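You operate a simulated robot arm through the tools that you are given. There is no shell and no other tool. Be economical: measure what you need, move in short steps, check, and stop when the job is done.

Carry out the task below with a simulated robot arm. There is one attempt and no reset: what you move stays moved.

Task
Take the twenty five plug and leave it on top of the forty block.
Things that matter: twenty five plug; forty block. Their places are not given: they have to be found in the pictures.

It is judged by the outcome, as a careful person would: the job done as asked, and still so three seconds after it is handed in. It fails if anything else is knocked over, pushed out of place, dropped, spilled or broken.

Robot
A 6-joint arm with a two-finger parallel gripper, fixed in place. Base frame: the origin is at the foot of the arm, x ahead of it, y to its left, z up; the work surface is at about z = 0. Units: m, degrees, N and s.
With the tool pointing down near the work surface it reaches from about 0.14 to 0.58 m from the base axis. Its first joint turns from -66.0 to 66.0 degrees. Payload 2.1 kg.
The tool frame sits at the grasp point between the pads (the TCP): z along the fingers, y along the line on which they close. The tips reach 0.03 m beyond it. The gripper opens to 0.094 m. The fingers are 0.028 m wide and 0.01 m thick; the gripper's body (0.05 by 0.096 m) begins 0.055 m behind the TCP.
Orientation is that of the tool frame in the base frame, as [roll, pitch, yaw] about the fixed x, y, z axes, in that order (R = Rz(yaw) Ry(pitch) Rx(roll)). With the fingers straight down and closing along the base's y, the tool's x points along the base's -x, its y along +y and its z along -z.

Tools
- The arm moves only by the tool servo_tool. Its argument "motion" is a list of rows, each a list of 4 numbers: the shift along the tool's x, y, z in m, then the turn about the tool's z in degrees. In form: [[dx, dy, dz, twist], ...]. A call has 1 to 12 rows; each row shifts and turns the commanded pose from where the row before left it, along the tool's axes as they then stand. "hand" is the opening in per cent of the stroke, from 0 (shut) to 100 (fully open), set as the call begins (left out, the last holds). Rows are played at 5 a second. More than 0.05 m and 8.6 degrees between two rows, or a gripper value outside its range, and nothing of the call is played. A pose out of reach is approached as far as the arm can. The call stops where the force on the tool passes 40 N (or 10 N more than at its start, if that is more) or the arm is blocked; 0.2 s more then pass. The fingers move at their own pace (about 0.072 m/s each) and stop on an object; they squeeze with about 24 N. The grip force told is the motor's: it shows also when the fingers shut on nothing. Time passes only in rows, and 0.2 s behind the last, so rows that do not move let the fingers close. It gives the time, the measured TCP pose, the force on the tool (base axes), the opening and the grip force at its end, in the units of the frame above (readings bear some noise), and new pictures: "pictures" is both (left out), scene, wrist or none.
- Cameras (640 x 400 px; columns grow to the right, rows downward): "scene" is fixed at [0.0616, -0.4058, 0.4769]; the picture's right is [0.58, -0.82, 0.00], its down [-0.62, -0.44, -0.65] and it looks along [0.53, 0.38, -0.76] (base axes); focal length 253 px, centre (320, 200). "wrist" rides on the gripper at [-0.037, 0, -0.058] in the tool frame; the picture's right is [0.00, -1.00, 0.00], its down [0.97, 0.00, -0.24] and it looks along [0.24, 0.00, 0.97] (tool axes); focal length 218 px, centre (320, 200).
- locate(camera, pixels): for up to 12 pixels [column, row] of the newest picture of that camera ("zoom" is the newest enlarged one), the place [x, y, z] in the base frame of the surface seen there, good to about 0.002 m, but the place of the scene camera against the robot may be out by one fixed shift of up to 0.025 m in any direction. No time passes.
- close_up(camera, box): a new picture of the part [left, top, right, bottom] of that camera's present view, enlarged. No time passes.
- job_done(): hands the job in; it is judged then, once.

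Go step by step. Measure first, check grasps and placings, and put right what went wrong. The budget is 60 turns and 120 pictures, counting those below and the enlarged ones. Unless the task says otherwise, let go and move clear before handing in, and close with one line.

The tools are called after ">>>" by a JSON object that holds its "method" and its "body". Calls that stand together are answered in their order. servo_tool: Moves the arm, as the interface text tells. Its arguments: {"type":"object","properties":{"motion":{"type":"array","items":{"type":"array","items":{"type":"number"}}},"hand":{"type":"number"},"pictures":{"type":"string","enum":["both","scene","wrist","none"]}},"required":["motion"]} The other tools are called the same way: locate (camera, pixels) gives the place of the surface under pixels of a picture; close_up (camera, box) takes an enlarged picture of a part of a camera's view; job_done () hands the job in.

At the start:

```text
time: 0.0
position: [0.2425, -0.243, 0.2649]
tcp_rot: [180.0, 0.1, -179.9]
force: [-0.5, -0.4, 0.2]
opening: 0.094
grip_force: 0.1
```

scene: 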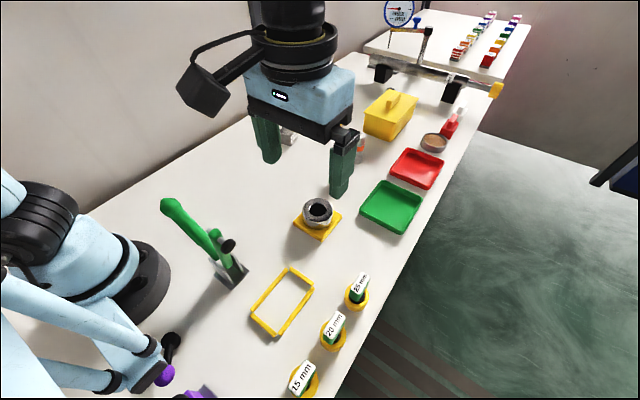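
wrist: 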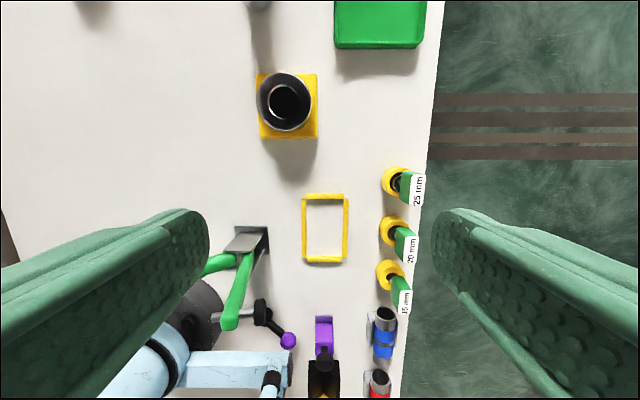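

The scene shows three labelled plugs, with the 25 mm one at about (357,290), and rows of small blocks at about (485,40). I'll enlarge these to find the forty block.

>>> {"method": "close_up", "body": {"camera": "scene", "box": [360, 0, 540, 112]}}

>>> {"method": "close_up", "body": {"camera": "scene", "box": [240, 180, 420, 292]}}

>>> {"method": "close_up", "body": {"camera": "scene", "box": [250, 260, 410, 400]}}

>>> {"method": "close_up", "body": {"camera": "wrist", "box": [220, 150, 460, 300]}}

```text
3.56 times, centred on (450, 56) of scene
```

zoom: 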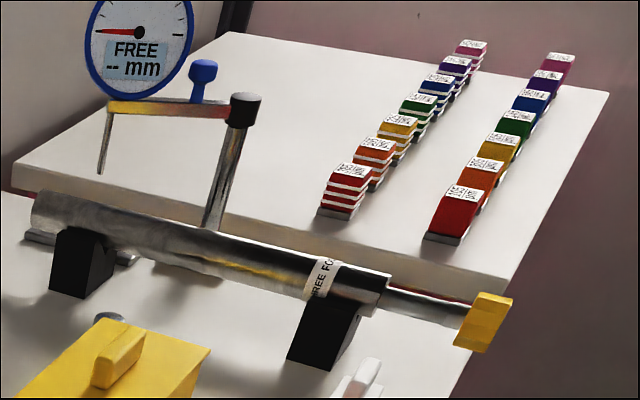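

```text
3.56 times, centred on (330, 236) of scene
```

zoom: 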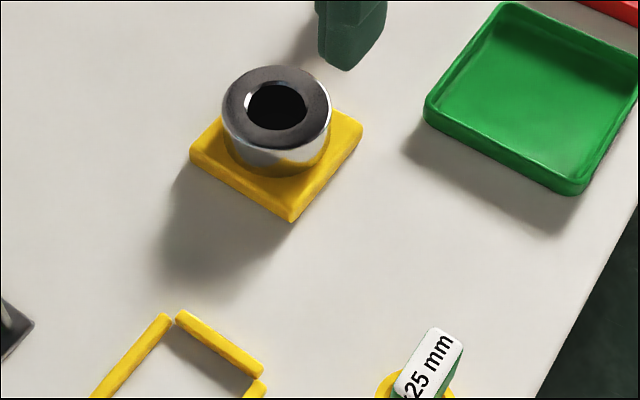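

```text
2.86 times, centred on (330, 330) of scene
```

zoom: 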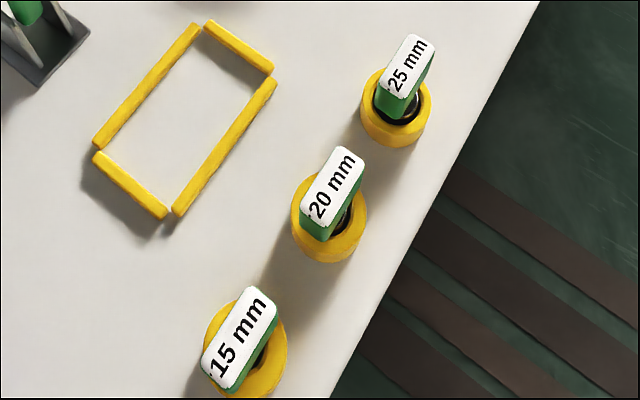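

```text
2.67 times, centred on (340, 225) of wrist
```

zoom: 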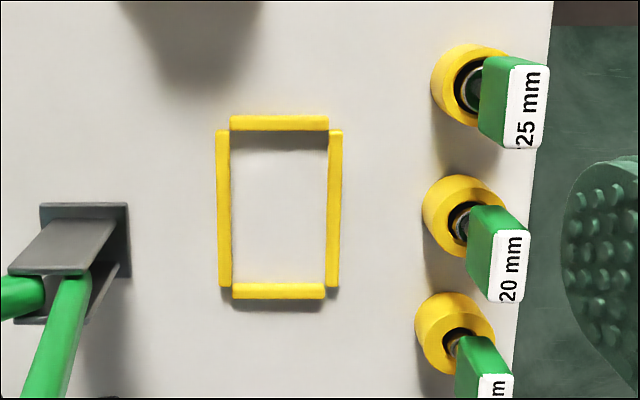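

The forty block isn't identified yet; part of the table is hidden by the gripper. I'll zoom the lower wrist view and move the arm forward to look.

>>> {"method": "close_up", "body": {"camera": "wrist", "box": [200, 280, 430, 400]}}

>>> {"method": "servo_tool", "body": {"motion": [[-0.03, 0.04, -0.02, 0], [-0.03, 0.04, -0.02, 0], [-0.03, 0.04, -0.02, 0], [-0.03, 0.04, 0, 0]]}}

```text
2.78 times, centred on (315, 340) of wrist
```

zoom: 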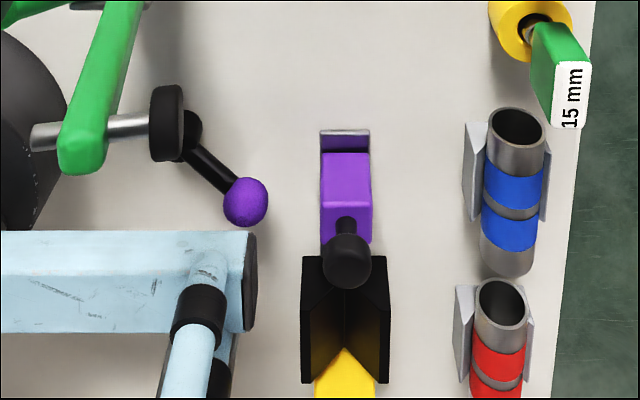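

```text
refused: row 1 steps farther than a row can; nothing moved
```

>>> {"method": "servo_tool", "body": {"motion": [[-0.03, 0.035, -0.01, 0], [-0.03, 0.035, -0.01, 0], [-0.03, 0.035, -0.01, 0], [-0.03, 0.035, -0.01, 0], [-0.01, 0.035, -0.01, 0]]}}

```text
time: 1.2
position: [0.3717, -0.0683, 0.3157]
tcp_rot: [-179.9, 0.2, 179.8]
force: [0.0, -0.6, 0.1]
opening: 0.094
grip_force: 0.0
```

scene: 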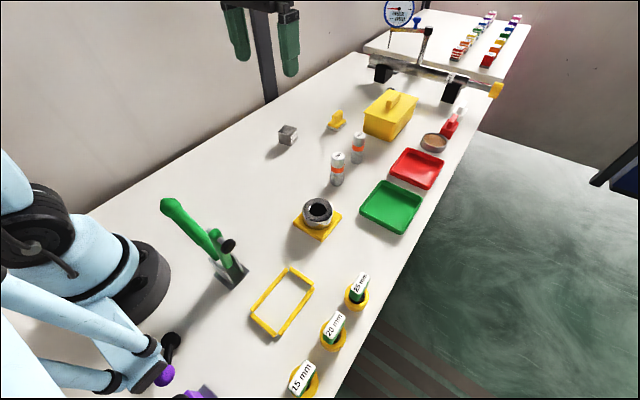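
wrist: 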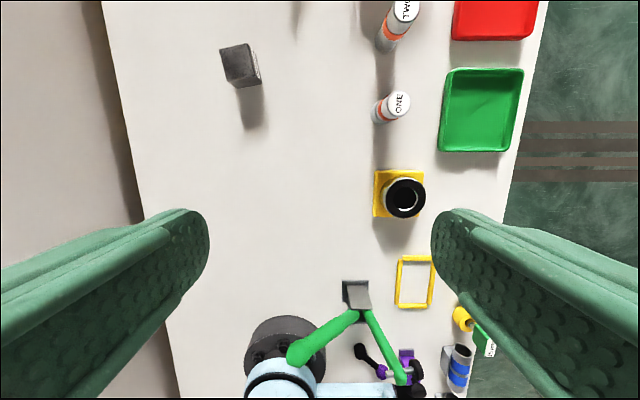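

The pictures now show a small grey block at scene (288,135) and wrist (240,65), with two labelled cylinders nearby. I'll enlarge to look for a "40" mark and measure places.

>>> {"method": "close_up", "body": {"camera": "scene", "box": [260, 100, 400, 200]}}

>>> {"method": "close_up", "body": {"camera": "wrist", "box": [200, 20, 300, 100]}}

>>> {"method": "locate", "body": {"camera": "wrist", "pixels": [[232, 65], [252, 60], [248, 68], [222, 48], [248, 44], [259, 83], [229, 87], [404, 198], [380, 205], [462, 318]]}}

>>> {"method": "locate", "body": {"camera": "scene", "pixels": [[287, 129], [292, 136], [360, 285], [357, 303], [317, 205], [300, 222], [362, 276], [353, 291], [334, 152]]}}

```text
4.00 times, centred on (330, 150) of scene
```

zoom: 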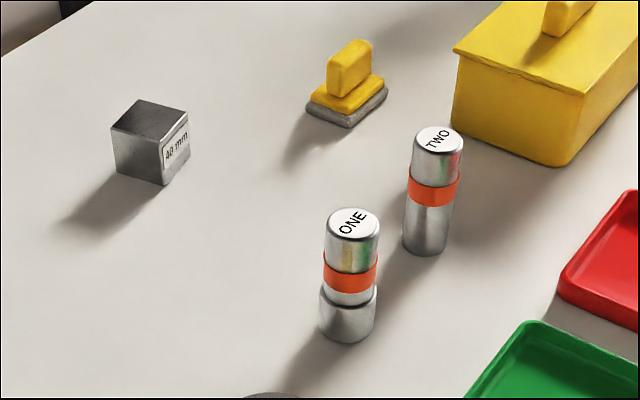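

```text
5.00 times, centred on (250, 60) of wrist
```

zoom: 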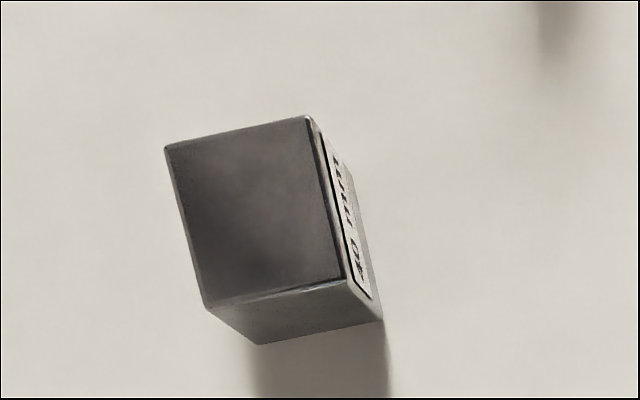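

```text
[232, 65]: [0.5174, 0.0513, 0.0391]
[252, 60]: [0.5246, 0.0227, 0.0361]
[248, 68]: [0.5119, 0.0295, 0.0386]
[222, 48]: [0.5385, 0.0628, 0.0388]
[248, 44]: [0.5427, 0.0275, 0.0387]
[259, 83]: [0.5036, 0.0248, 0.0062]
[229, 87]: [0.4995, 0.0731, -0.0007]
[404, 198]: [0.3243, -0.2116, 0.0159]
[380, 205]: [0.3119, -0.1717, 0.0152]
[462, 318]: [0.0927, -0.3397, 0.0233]
```

```text
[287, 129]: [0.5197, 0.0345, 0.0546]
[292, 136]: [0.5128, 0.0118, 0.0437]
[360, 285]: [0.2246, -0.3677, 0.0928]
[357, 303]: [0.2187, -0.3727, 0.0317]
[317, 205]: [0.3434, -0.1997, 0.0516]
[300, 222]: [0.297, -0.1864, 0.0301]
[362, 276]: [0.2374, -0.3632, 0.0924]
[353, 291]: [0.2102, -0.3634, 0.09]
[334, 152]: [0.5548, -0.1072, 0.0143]
```

The 40 mm steel cube (label in the zoom) is the forty block, centred near wrist pixel (237,63). Next I go above the 25 mm plug to measure it.

>>> {"method": "servo_tool", "body": {"motion": [[0.019, -0.034, 0.008, 0], [0.019, -0.034, 0.008, 0], [0.019, -0.034, 0.008, 0], [0.019, -0.034, 0.008, 0], [0.019, -0.034, 0.008, 0], [0.019, -0.034, 0.008, 0], [0.019, -0.034, 0.008, 0], [0.019, -0.034, 0.008, 0], [0, 0, 0, 0]]}}

```text
time: 3.2
position: [0.2202, -0.3408, 0.2502]
tcp_rot: [-179.9, 0.2, 180.0]
force: [-0.6, -0.6, 1.0]
opening: 0.0939
grip_force: 0.0
```

scene: 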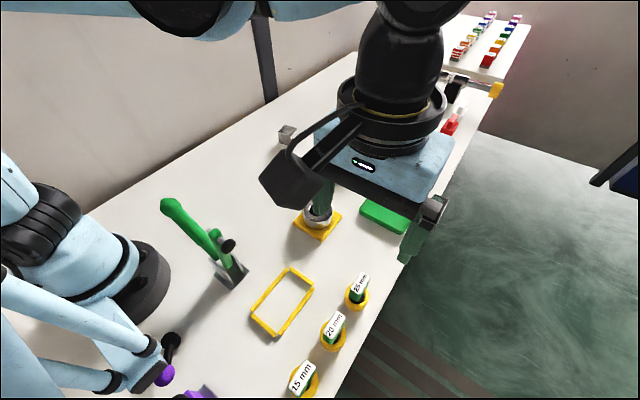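
wrist: 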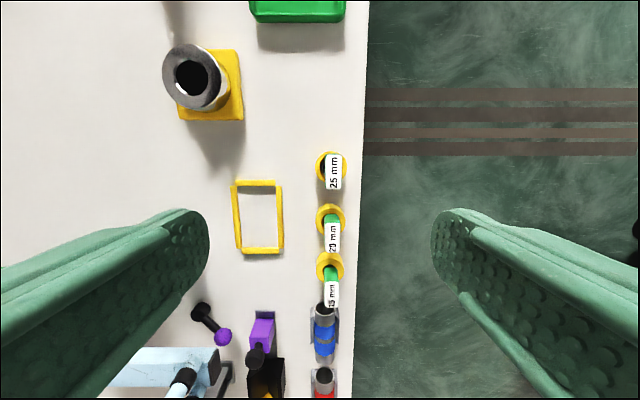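

>>> {"method": "close_up", "body": {"camera": "wrist", "box": [280, 140, 390, 210]}}

>>> {"method": "locate", "body": {"camera": "wrist", "pixels": [[334, 157], [334, 171], [334, 185], [328, 171], [340, 171], [321, 163], [340, 151], [331, 170], [330, 205], [333, 235], [320, 215]]}}

```text
5.71 times, centred on (335, 175) of wrist
```

zoom: 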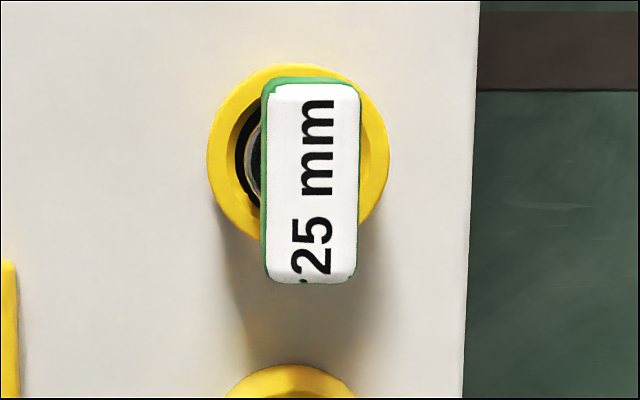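

```text
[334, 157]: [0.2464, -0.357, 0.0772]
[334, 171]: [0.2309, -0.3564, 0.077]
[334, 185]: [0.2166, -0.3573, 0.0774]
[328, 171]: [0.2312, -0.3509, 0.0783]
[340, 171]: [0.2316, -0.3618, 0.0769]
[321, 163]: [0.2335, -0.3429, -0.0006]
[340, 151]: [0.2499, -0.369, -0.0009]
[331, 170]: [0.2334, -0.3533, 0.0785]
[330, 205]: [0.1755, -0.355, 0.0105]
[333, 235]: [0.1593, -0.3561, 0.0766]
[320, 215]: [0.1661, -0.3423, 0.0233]
```

The 25 mm handle is upright: top at z≈0.0775, centre ≈(0.2315, -0.3566), about 16 mm wide in y, long in x. I'll descend above it and check the alignment.

>>> {"method": "servo_tool", "body": {"motion": [[-0.0113, -0.0158, 0.03, 0], [0, 0, 0.035, 0], [0, 0, 0.035, 0], [0, 0, 0.02, 0], [0, 0, 0, 0]], "hand": 60}}

```text
time: 4.4
position: [0.232, -0.3552, 0.1296]
tcp_rot: [179.9, 0.1, -180.0]
force: [0.7, 0.7, -0.1]
opening: 0.0565
grip_force: 0.0
```

scene: 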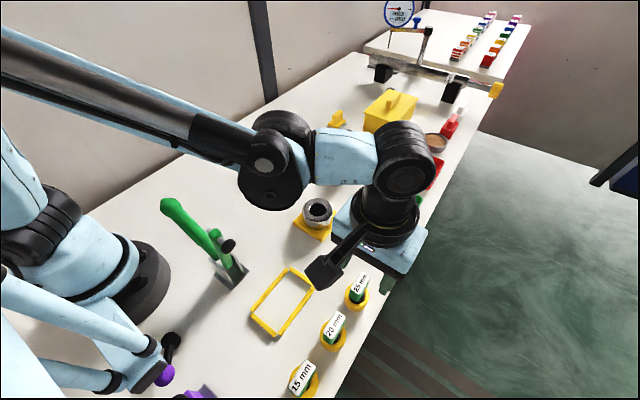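
wrist: 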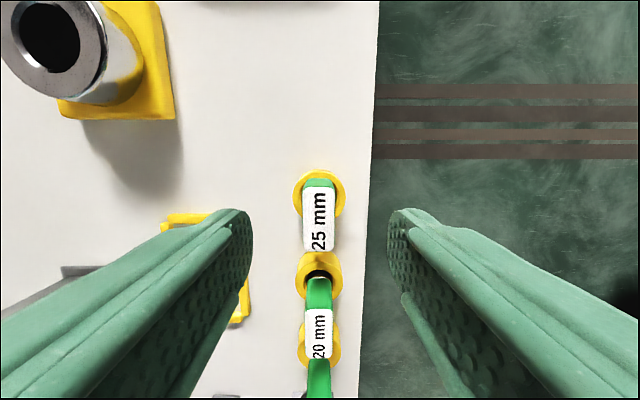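

>>> {"method": "locate", "body": {"camera": "wrist", "pixels": [[319, 190], [319, 220], [319, 247], [305, 220], [333, 220], [318, 184], [336, 205]]}}

>>> {"method": "close_up", "body": {"camera": "wrist", "box": [270, 150, 390, 270]}}

```text
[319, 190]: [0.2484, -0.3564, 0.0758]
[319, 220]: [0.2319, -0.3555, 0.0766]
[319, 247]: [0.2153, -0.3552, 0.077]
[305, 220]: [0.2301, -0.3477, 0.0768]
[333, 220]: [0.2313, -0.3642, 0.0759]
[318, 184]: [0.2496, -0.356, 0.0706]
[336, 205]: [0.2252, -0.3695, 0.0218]
```

```text
3.33 times, centred on (330, 210) of wrist
```

zoom: 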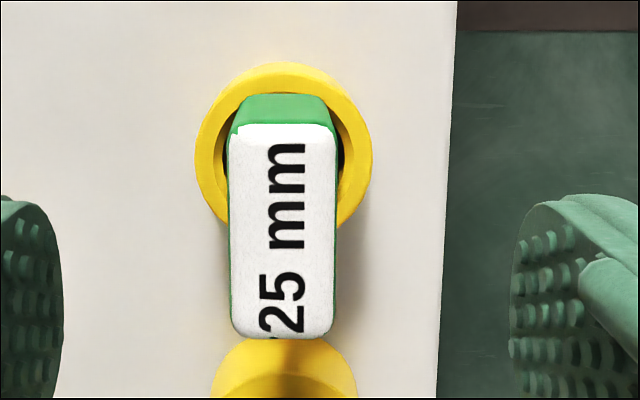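

The handle is centred between the fingers (its centre measures (0.232, -0.356)). I'll descend to z≈0.064 and then grip it.

>>> {"method": "servo_tool", "body": {"motion": [[0, 0, 0.03, 0], [0, 0, 0.025, 0], [0, 0, 0.0105, 0], [0, 0, 0, 0]], "pictures": "wrist"}}

>>> {"method": "servo_tool", "body": {"motion": [[0, 0, 0, 0], [0, 0, 0, 0], [0, 0, 0, 0], [0, 0, 0, 0]], "hand": 0}}

```text
time: 5.4
position: [0.2321, -0.356, 0.0653]
tcp_rot: [-180.0, 0.2, 180.0]
force: [-0.5, -0.2, 1.0]
opening: 0.0568
grip_force: 0.1
```

wrist: 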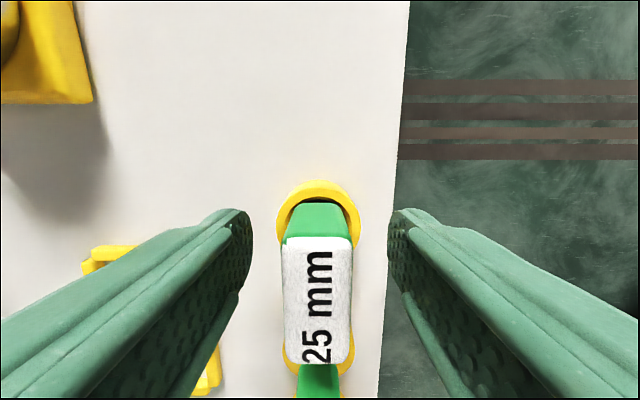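

```text
time: 6.4
position: [0.2318, -0.3553, 0.0652]
tcp_rot: [-179.9, 0.1, -180.0]
force: [0.0, -0.2, -0.5]
opening: 0.022
grip_force: 23.8
```

scene: 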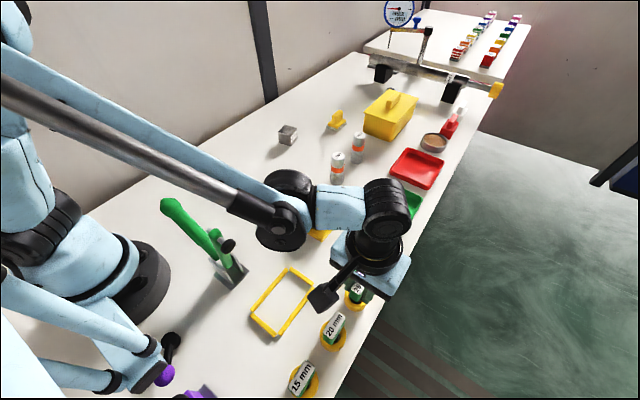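
wrist: 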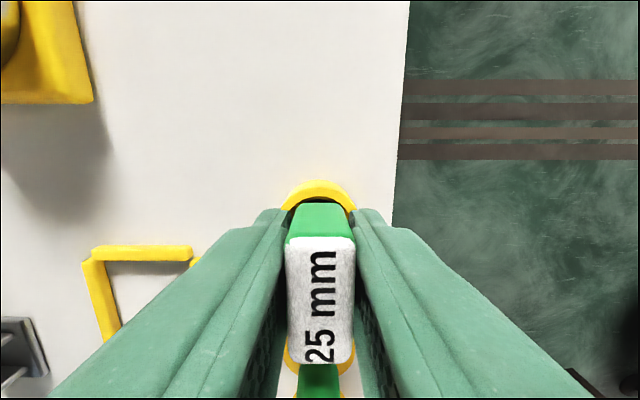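

Gripped: the opening stopped at 0.022 m with 24 N. Now I lift straight up and check that the plug comes out alone.

>>> {"method": "servo_tool", "body": {"motion": [[0, 0, -0.015, 0], [0, 0, -0.02, 0], [0, 0, -0.03, 0], [0, 0, -0.04, 0], [0, 0, -0.04, 0], [0, 0, 0, 0]]}}

```text
time: 7.8
position: [0.2329, -0.3568, 0.2114]
tcp_rot: [-179.9, 0.1, 180.0]
force: [-0.3, 0.1, -0.8]
opening: 0.022
grip_force: 24.0
```

scene: 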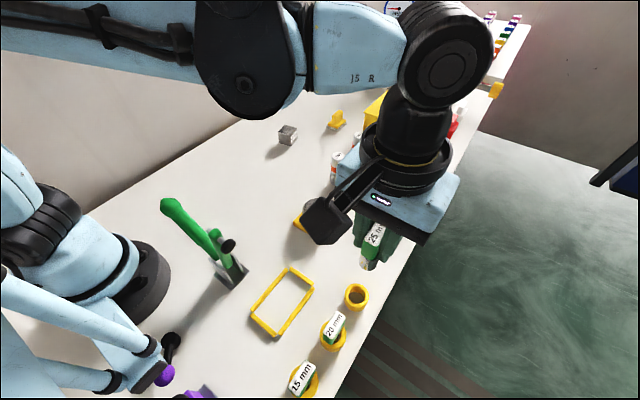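
wrist: 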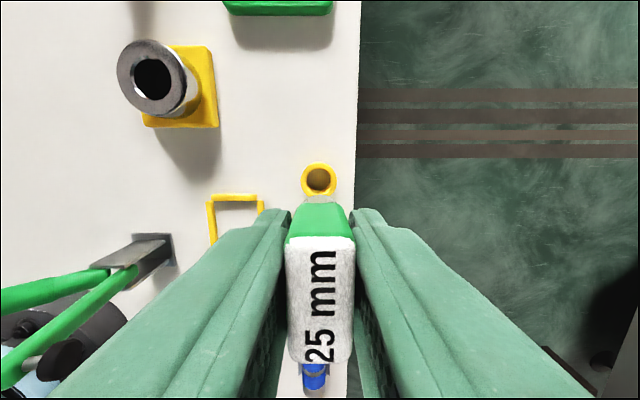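

The plug is out and its yellow stand stayed in place. I'll enlarge the held plug to find its lower end.

>>> {"method": "close_up", "body": {"camera": "scene", "box": [330, 210, 430, 310]}}

>>> {"method": "locate", "body": {"camera": "scene", "pixels": [[377, 230], [370, 255], [366, 262], [367, 267], [369, 269], [364, 266], [356, 297], [372, 266]]}}

>>> {"method": "locate", "body": {"camera": "wrist", "pixels": [[319, 180], [319, 166], [319, 245], [319, 350], [319, 205]]}}

```text
4.00 times, centred on (380, 260) of scene
```

zoom: 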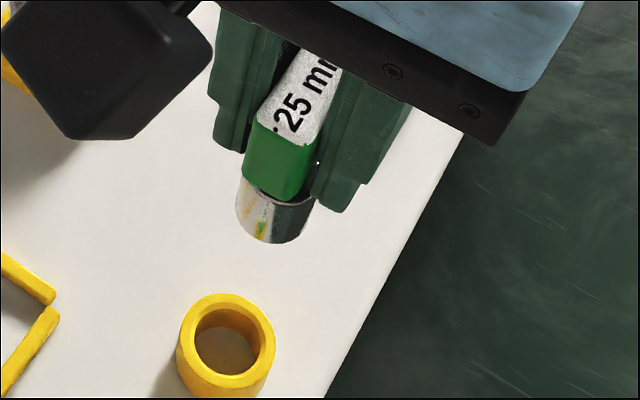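

```text
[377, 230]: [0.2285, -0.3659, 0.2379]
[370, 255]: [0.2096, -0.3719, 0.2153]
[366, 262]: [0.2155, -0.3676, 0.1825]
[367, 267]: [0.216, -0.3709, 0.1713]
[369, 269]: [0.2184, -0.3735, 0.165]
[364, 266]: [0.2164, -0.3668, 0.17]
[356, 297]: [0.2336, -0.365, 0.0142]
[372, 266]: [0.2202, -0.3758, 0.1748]
```

```text
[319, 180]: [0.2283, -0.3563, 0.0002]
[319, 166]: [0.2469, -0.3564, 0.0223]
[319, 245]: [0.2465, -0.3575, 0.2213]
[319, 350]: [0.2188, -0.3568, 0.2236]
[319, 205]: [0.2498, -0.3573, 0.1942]
```

The plug's bottom is about 0.065 m below the TCP (it stood on the table at TCP z 0.0652). I'll carry it high toward the forty block and measure the block again.

>>> {"method": "servo_tool", "body": {"motion": [[-0.018, 0.033, -0.004, 0], [-0.018, 0.033, -0.004, 0], [-0.018, 0.033, -0.004, 0], [-0.018, 0.033, -0.004, 0], [-0.018, 0.033, -0.004, 0], [-0.018, 0.033, -0.004, 0], [-0.018, 0.033, -0.004, 0], [-0.018, 0.033, -0.004, 0], [-0.018, 0.033, -0.004, 0], [-0.018, 0.033, -0.004, 0], [-0.018, 0.033, 0, 0], [-0.018, 0.033, 0, 0]]}}

```text
time: 10.4
position: [0.4471, 0.0399, 0.2507]
tcp_rot: [-180.0, 0.2, 180.0]
force: [0.2, 0.9, -0.7]
opening: 0.0221
grip_force: 23.8
```

scene: 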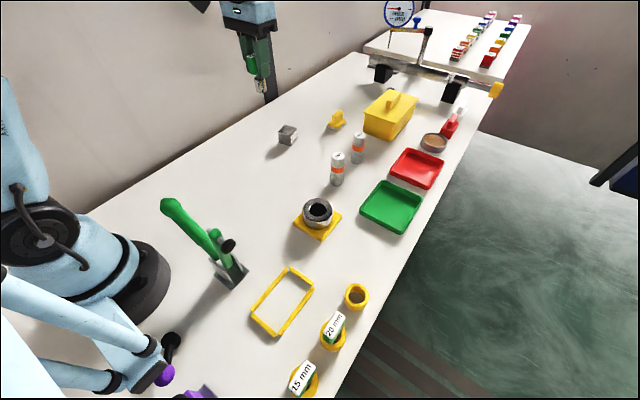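
wrist: 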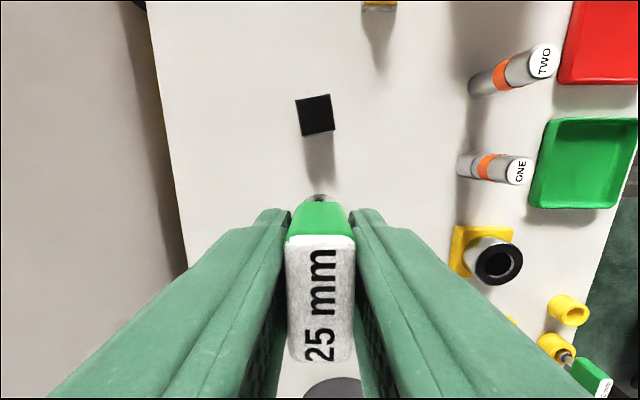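

>>> {"method": "close_up", "body": {"camera": "wrist", "box": [275, 80, 355, 150]}}

>>> {"method": "locate", "body": {"camera": "wrist", "pixels": [[298, 101], [327, 97], [331, 128], [304, 133], [315, 115], [315, 99], [316, 130], [300, 117], [329, 113]]}}

```text
5.71 times, centred on (315, 115) of wrist
```

zoom: 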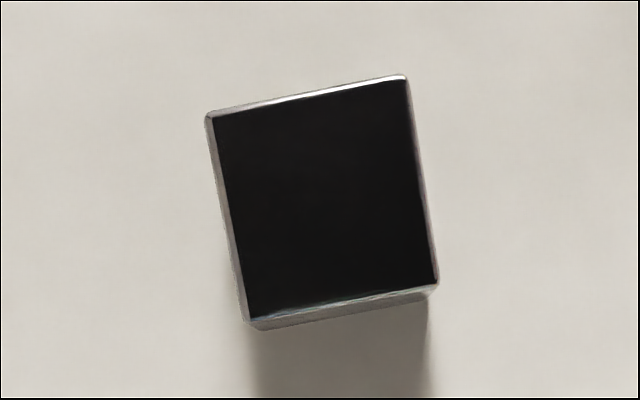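

```text
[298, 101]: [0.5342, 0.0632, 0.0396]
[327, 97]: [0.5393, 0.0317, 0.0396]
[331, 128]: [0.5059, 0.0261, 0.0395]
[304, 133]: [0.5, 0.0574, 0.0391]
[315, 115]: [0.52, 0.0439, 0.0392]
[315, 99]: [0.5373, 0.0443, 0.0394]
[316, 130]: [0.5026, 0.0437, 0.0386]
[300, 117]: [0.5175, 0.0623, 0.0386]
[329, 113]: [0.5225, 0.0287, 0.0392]
```

The block's top centre is at about (0.520, 0.0437), z 0.039. I'll move over it and down to about TCP z 0.125, which keeps the plug's bottom about 2 cm clear.

>>> {"method": "servo_tool", "body": {"motion": [[-0.0365, 0.002, 0, 0], [-0.0364, 0.0018, 0, 0], [0, 0, 0.04, 0], [0, 0, 0.04, 0], [0, 0, 0.03, 0], [0, 0, 0.0155, 0], [0, 0, 0, 0]]}}

```text
time: 12.0
position: [0.5202, 0.0435, 0.1245]
tcp_rot: [180.0, 0.1, -180.0]
force: [-0.1, 0.5, -0.3]
opening: 0.0219
grip_force: 24.0
```

scene: 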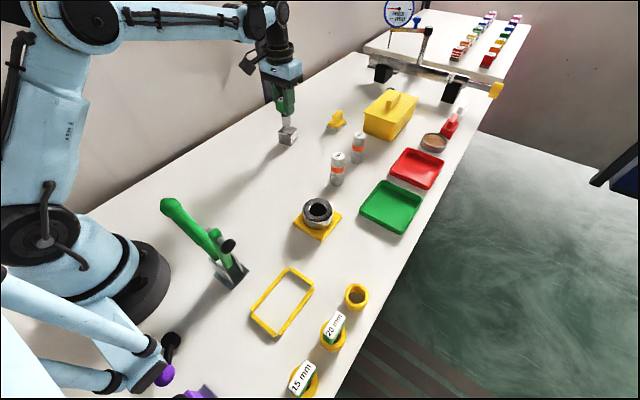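
wrist: 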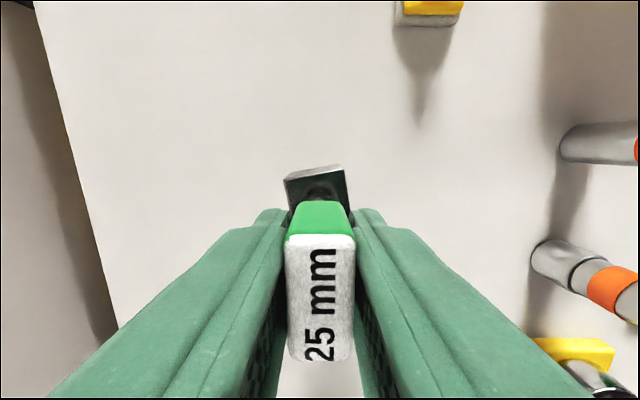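

>>> {"method": "close_up", "body": {"camera": "scene", "box": [245, 70, 335, 160]}}

>>> {"method": "servo_tool", "body": {"motion": [[0, 0, 0.01, 0], [0, 0, 0.005, 0], [0, 0, 0.002, 0], [0, 0, 0, 0]], "pictures": "none"}}

>>> {"method": "close_up", "body": {"camera": "scene", "box": [245, 70, 335, 160]}}

```text
4.44 times, centred on (290, 115) of scene
```

zoom: 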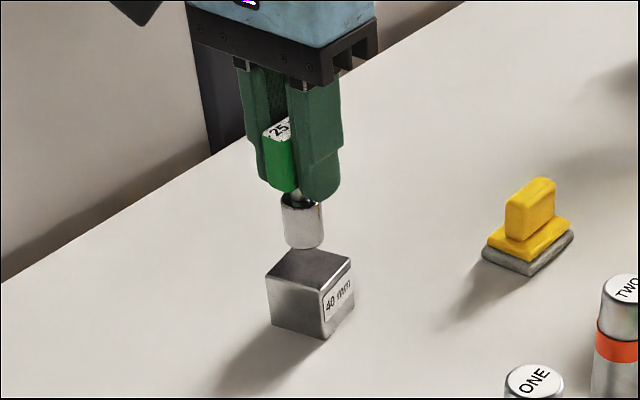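

```text
time: 13.0
position: [0.5204, 0.0444, 0.1088]
tcp_rot: [180.0, 0.1, 179.9]
force: [-0.5, -0.7, -1.1]
opening: 0.0219
grip_force: 23.6
```

```text
4.44 times, centred on (290, 115) of scene
```

zoom: 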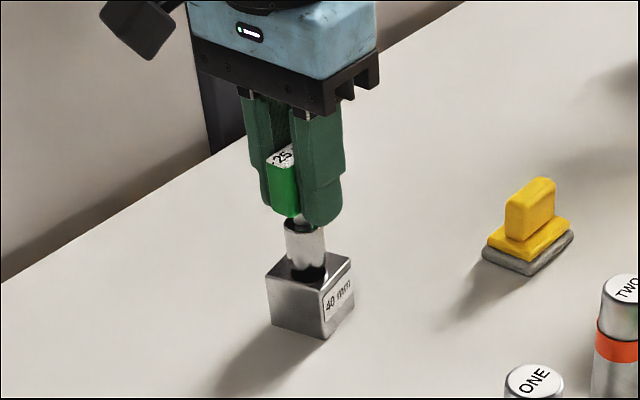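

The plug is centred over the block with its bottom a few millimetres above the top. I'll lower it in 1 mm steps and watch for contact force.

>>> {"method": "servo_tool", "body": {"motion": [[0, 0, 0.001, 0], [0, 0, 0.001, 0], [0, 0, 0.001, 0], [0, 0, 0, 0]], "pictures": "none"}}

>>> {"method": "servo_tool", "body": {"motion": [[0, 0, 0.001, 0], [0, 0, 0, 0]], "pictures": "none"}}

>>> {"method": "close_up", "body": {"camera": "scene", "box": [265, 90, 315, 150]}}

```text
time: 14.0
position: [0.5204, 0.0436, 0.1045]
tcp_rot: [180.0, 0.1, -179.9]
force: [0.7, 0.0, -0.2]
opening: 0.0222
grip_force: 24.0
```

```text
time: 14.6
position: [0.5205, 0.0447, 0.1044]
tcp_rot: [179.9, 0.3, 180.0]
force: [1.5, 0.2, 21.3]
opening: 0.0219
grip_force: 23.7
```

```text
6.67 times, centred on (290, 120) of scene
```

zoom: 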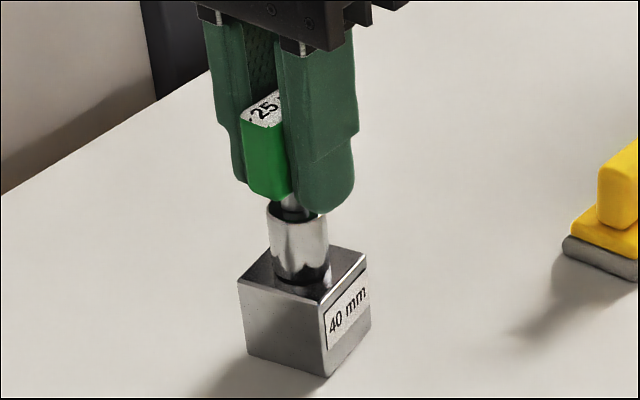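

Contact: 21 N upward, with the plug seated centrally on the block. I'll ease off 0.7 mm, then open.

>>> {"method": "servo_tool", "body": {"motion": [[0, 0, -0.0007, 0], [0, 0, 0, 0]], "pictures": "none"}}

>>> {"method": "servo_tool", "body": {"motion": [[0, 0, 0, 0], [0, 0, 0, 0], [0, 0, 0, 0]], "hand": 60}}

```text
time: 15.2
position: [0.5208, 0.0422, 0.1062]
tcp_rot: [-180.0, 0.1, 180.0]
force: [0.2, -0.4, 9.8]
opening: 0.0219
grip_force: 24.3
```

```text
time: 16.0
position: [0.5202, 0.0432, 0.1066]
tcp_rot: [180.0, 0.1, 180.0]
force: [-0.2, -0.6, 0.0]
opening: 0.0564
grip_force: 0.0
```

scene: 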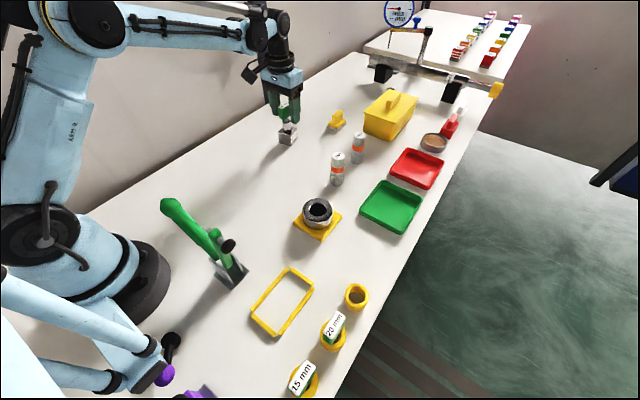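
wrist: 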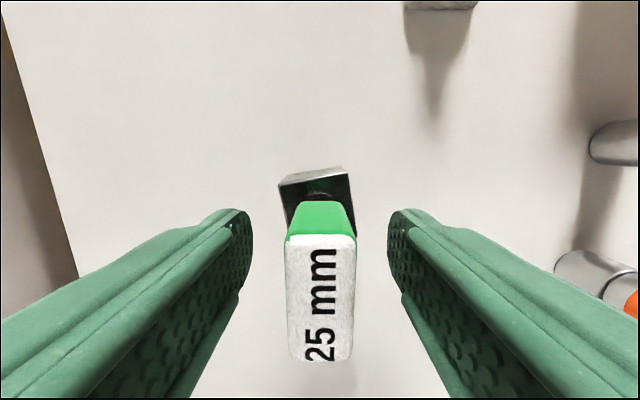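

The fingers are open and the plug stands free on the block (wrist column 320). Next I rise straight up and check.

>>> {"method": "servo_tool", "body": {"motion": [[0, 0, -0.02, 0], [0, 0, -0.03, 0], [0, 0, -0.04, 0], [0, 0, -0.04, 0], [0.03, 0, 0, 0], [0.03, 0, 0, 0], [0, 0, 0, 0]]}}

>>> {"method": "close_up", "body": {"camera": "scene", "box": [250, 80, 340, 160]}}

```text
time: 17.6
position: [0.461, 0.0445, 0.2346]
tcp_rot: [179.9, 0.1, -180.0]
force: [-0.1, 0.1, -0.8]
opening: 0.0565
grip_force: 0.1
```

scene: 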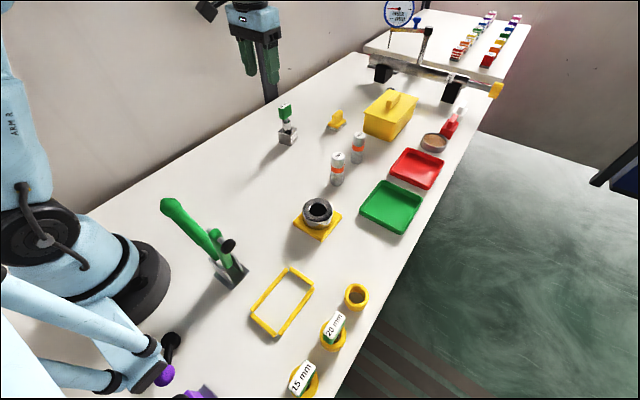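
wrist: 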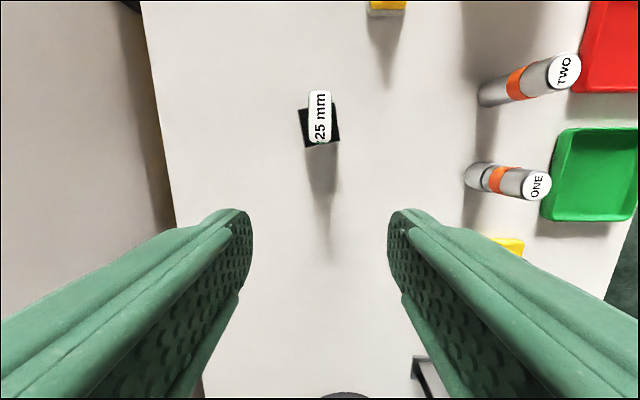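

```text
5.00 times, centred on (295, 120) of scene
```

zoom: 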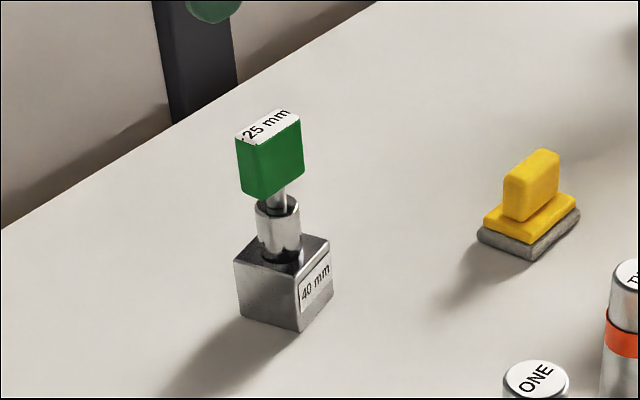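

The plug stands upright and centred on the 40 mm block (scene (288,125)), the gripper is clear, and nothing else has moved, so I'm handing in.

>>> {"method": "job_done", "body": {}}

```text
The job is handed in.
```

The 25 mm plug is standing upright near the centre of the 40 mm block. I let go, moved the arm clear and handed the job in; nothing else looked moved in the final pictures.
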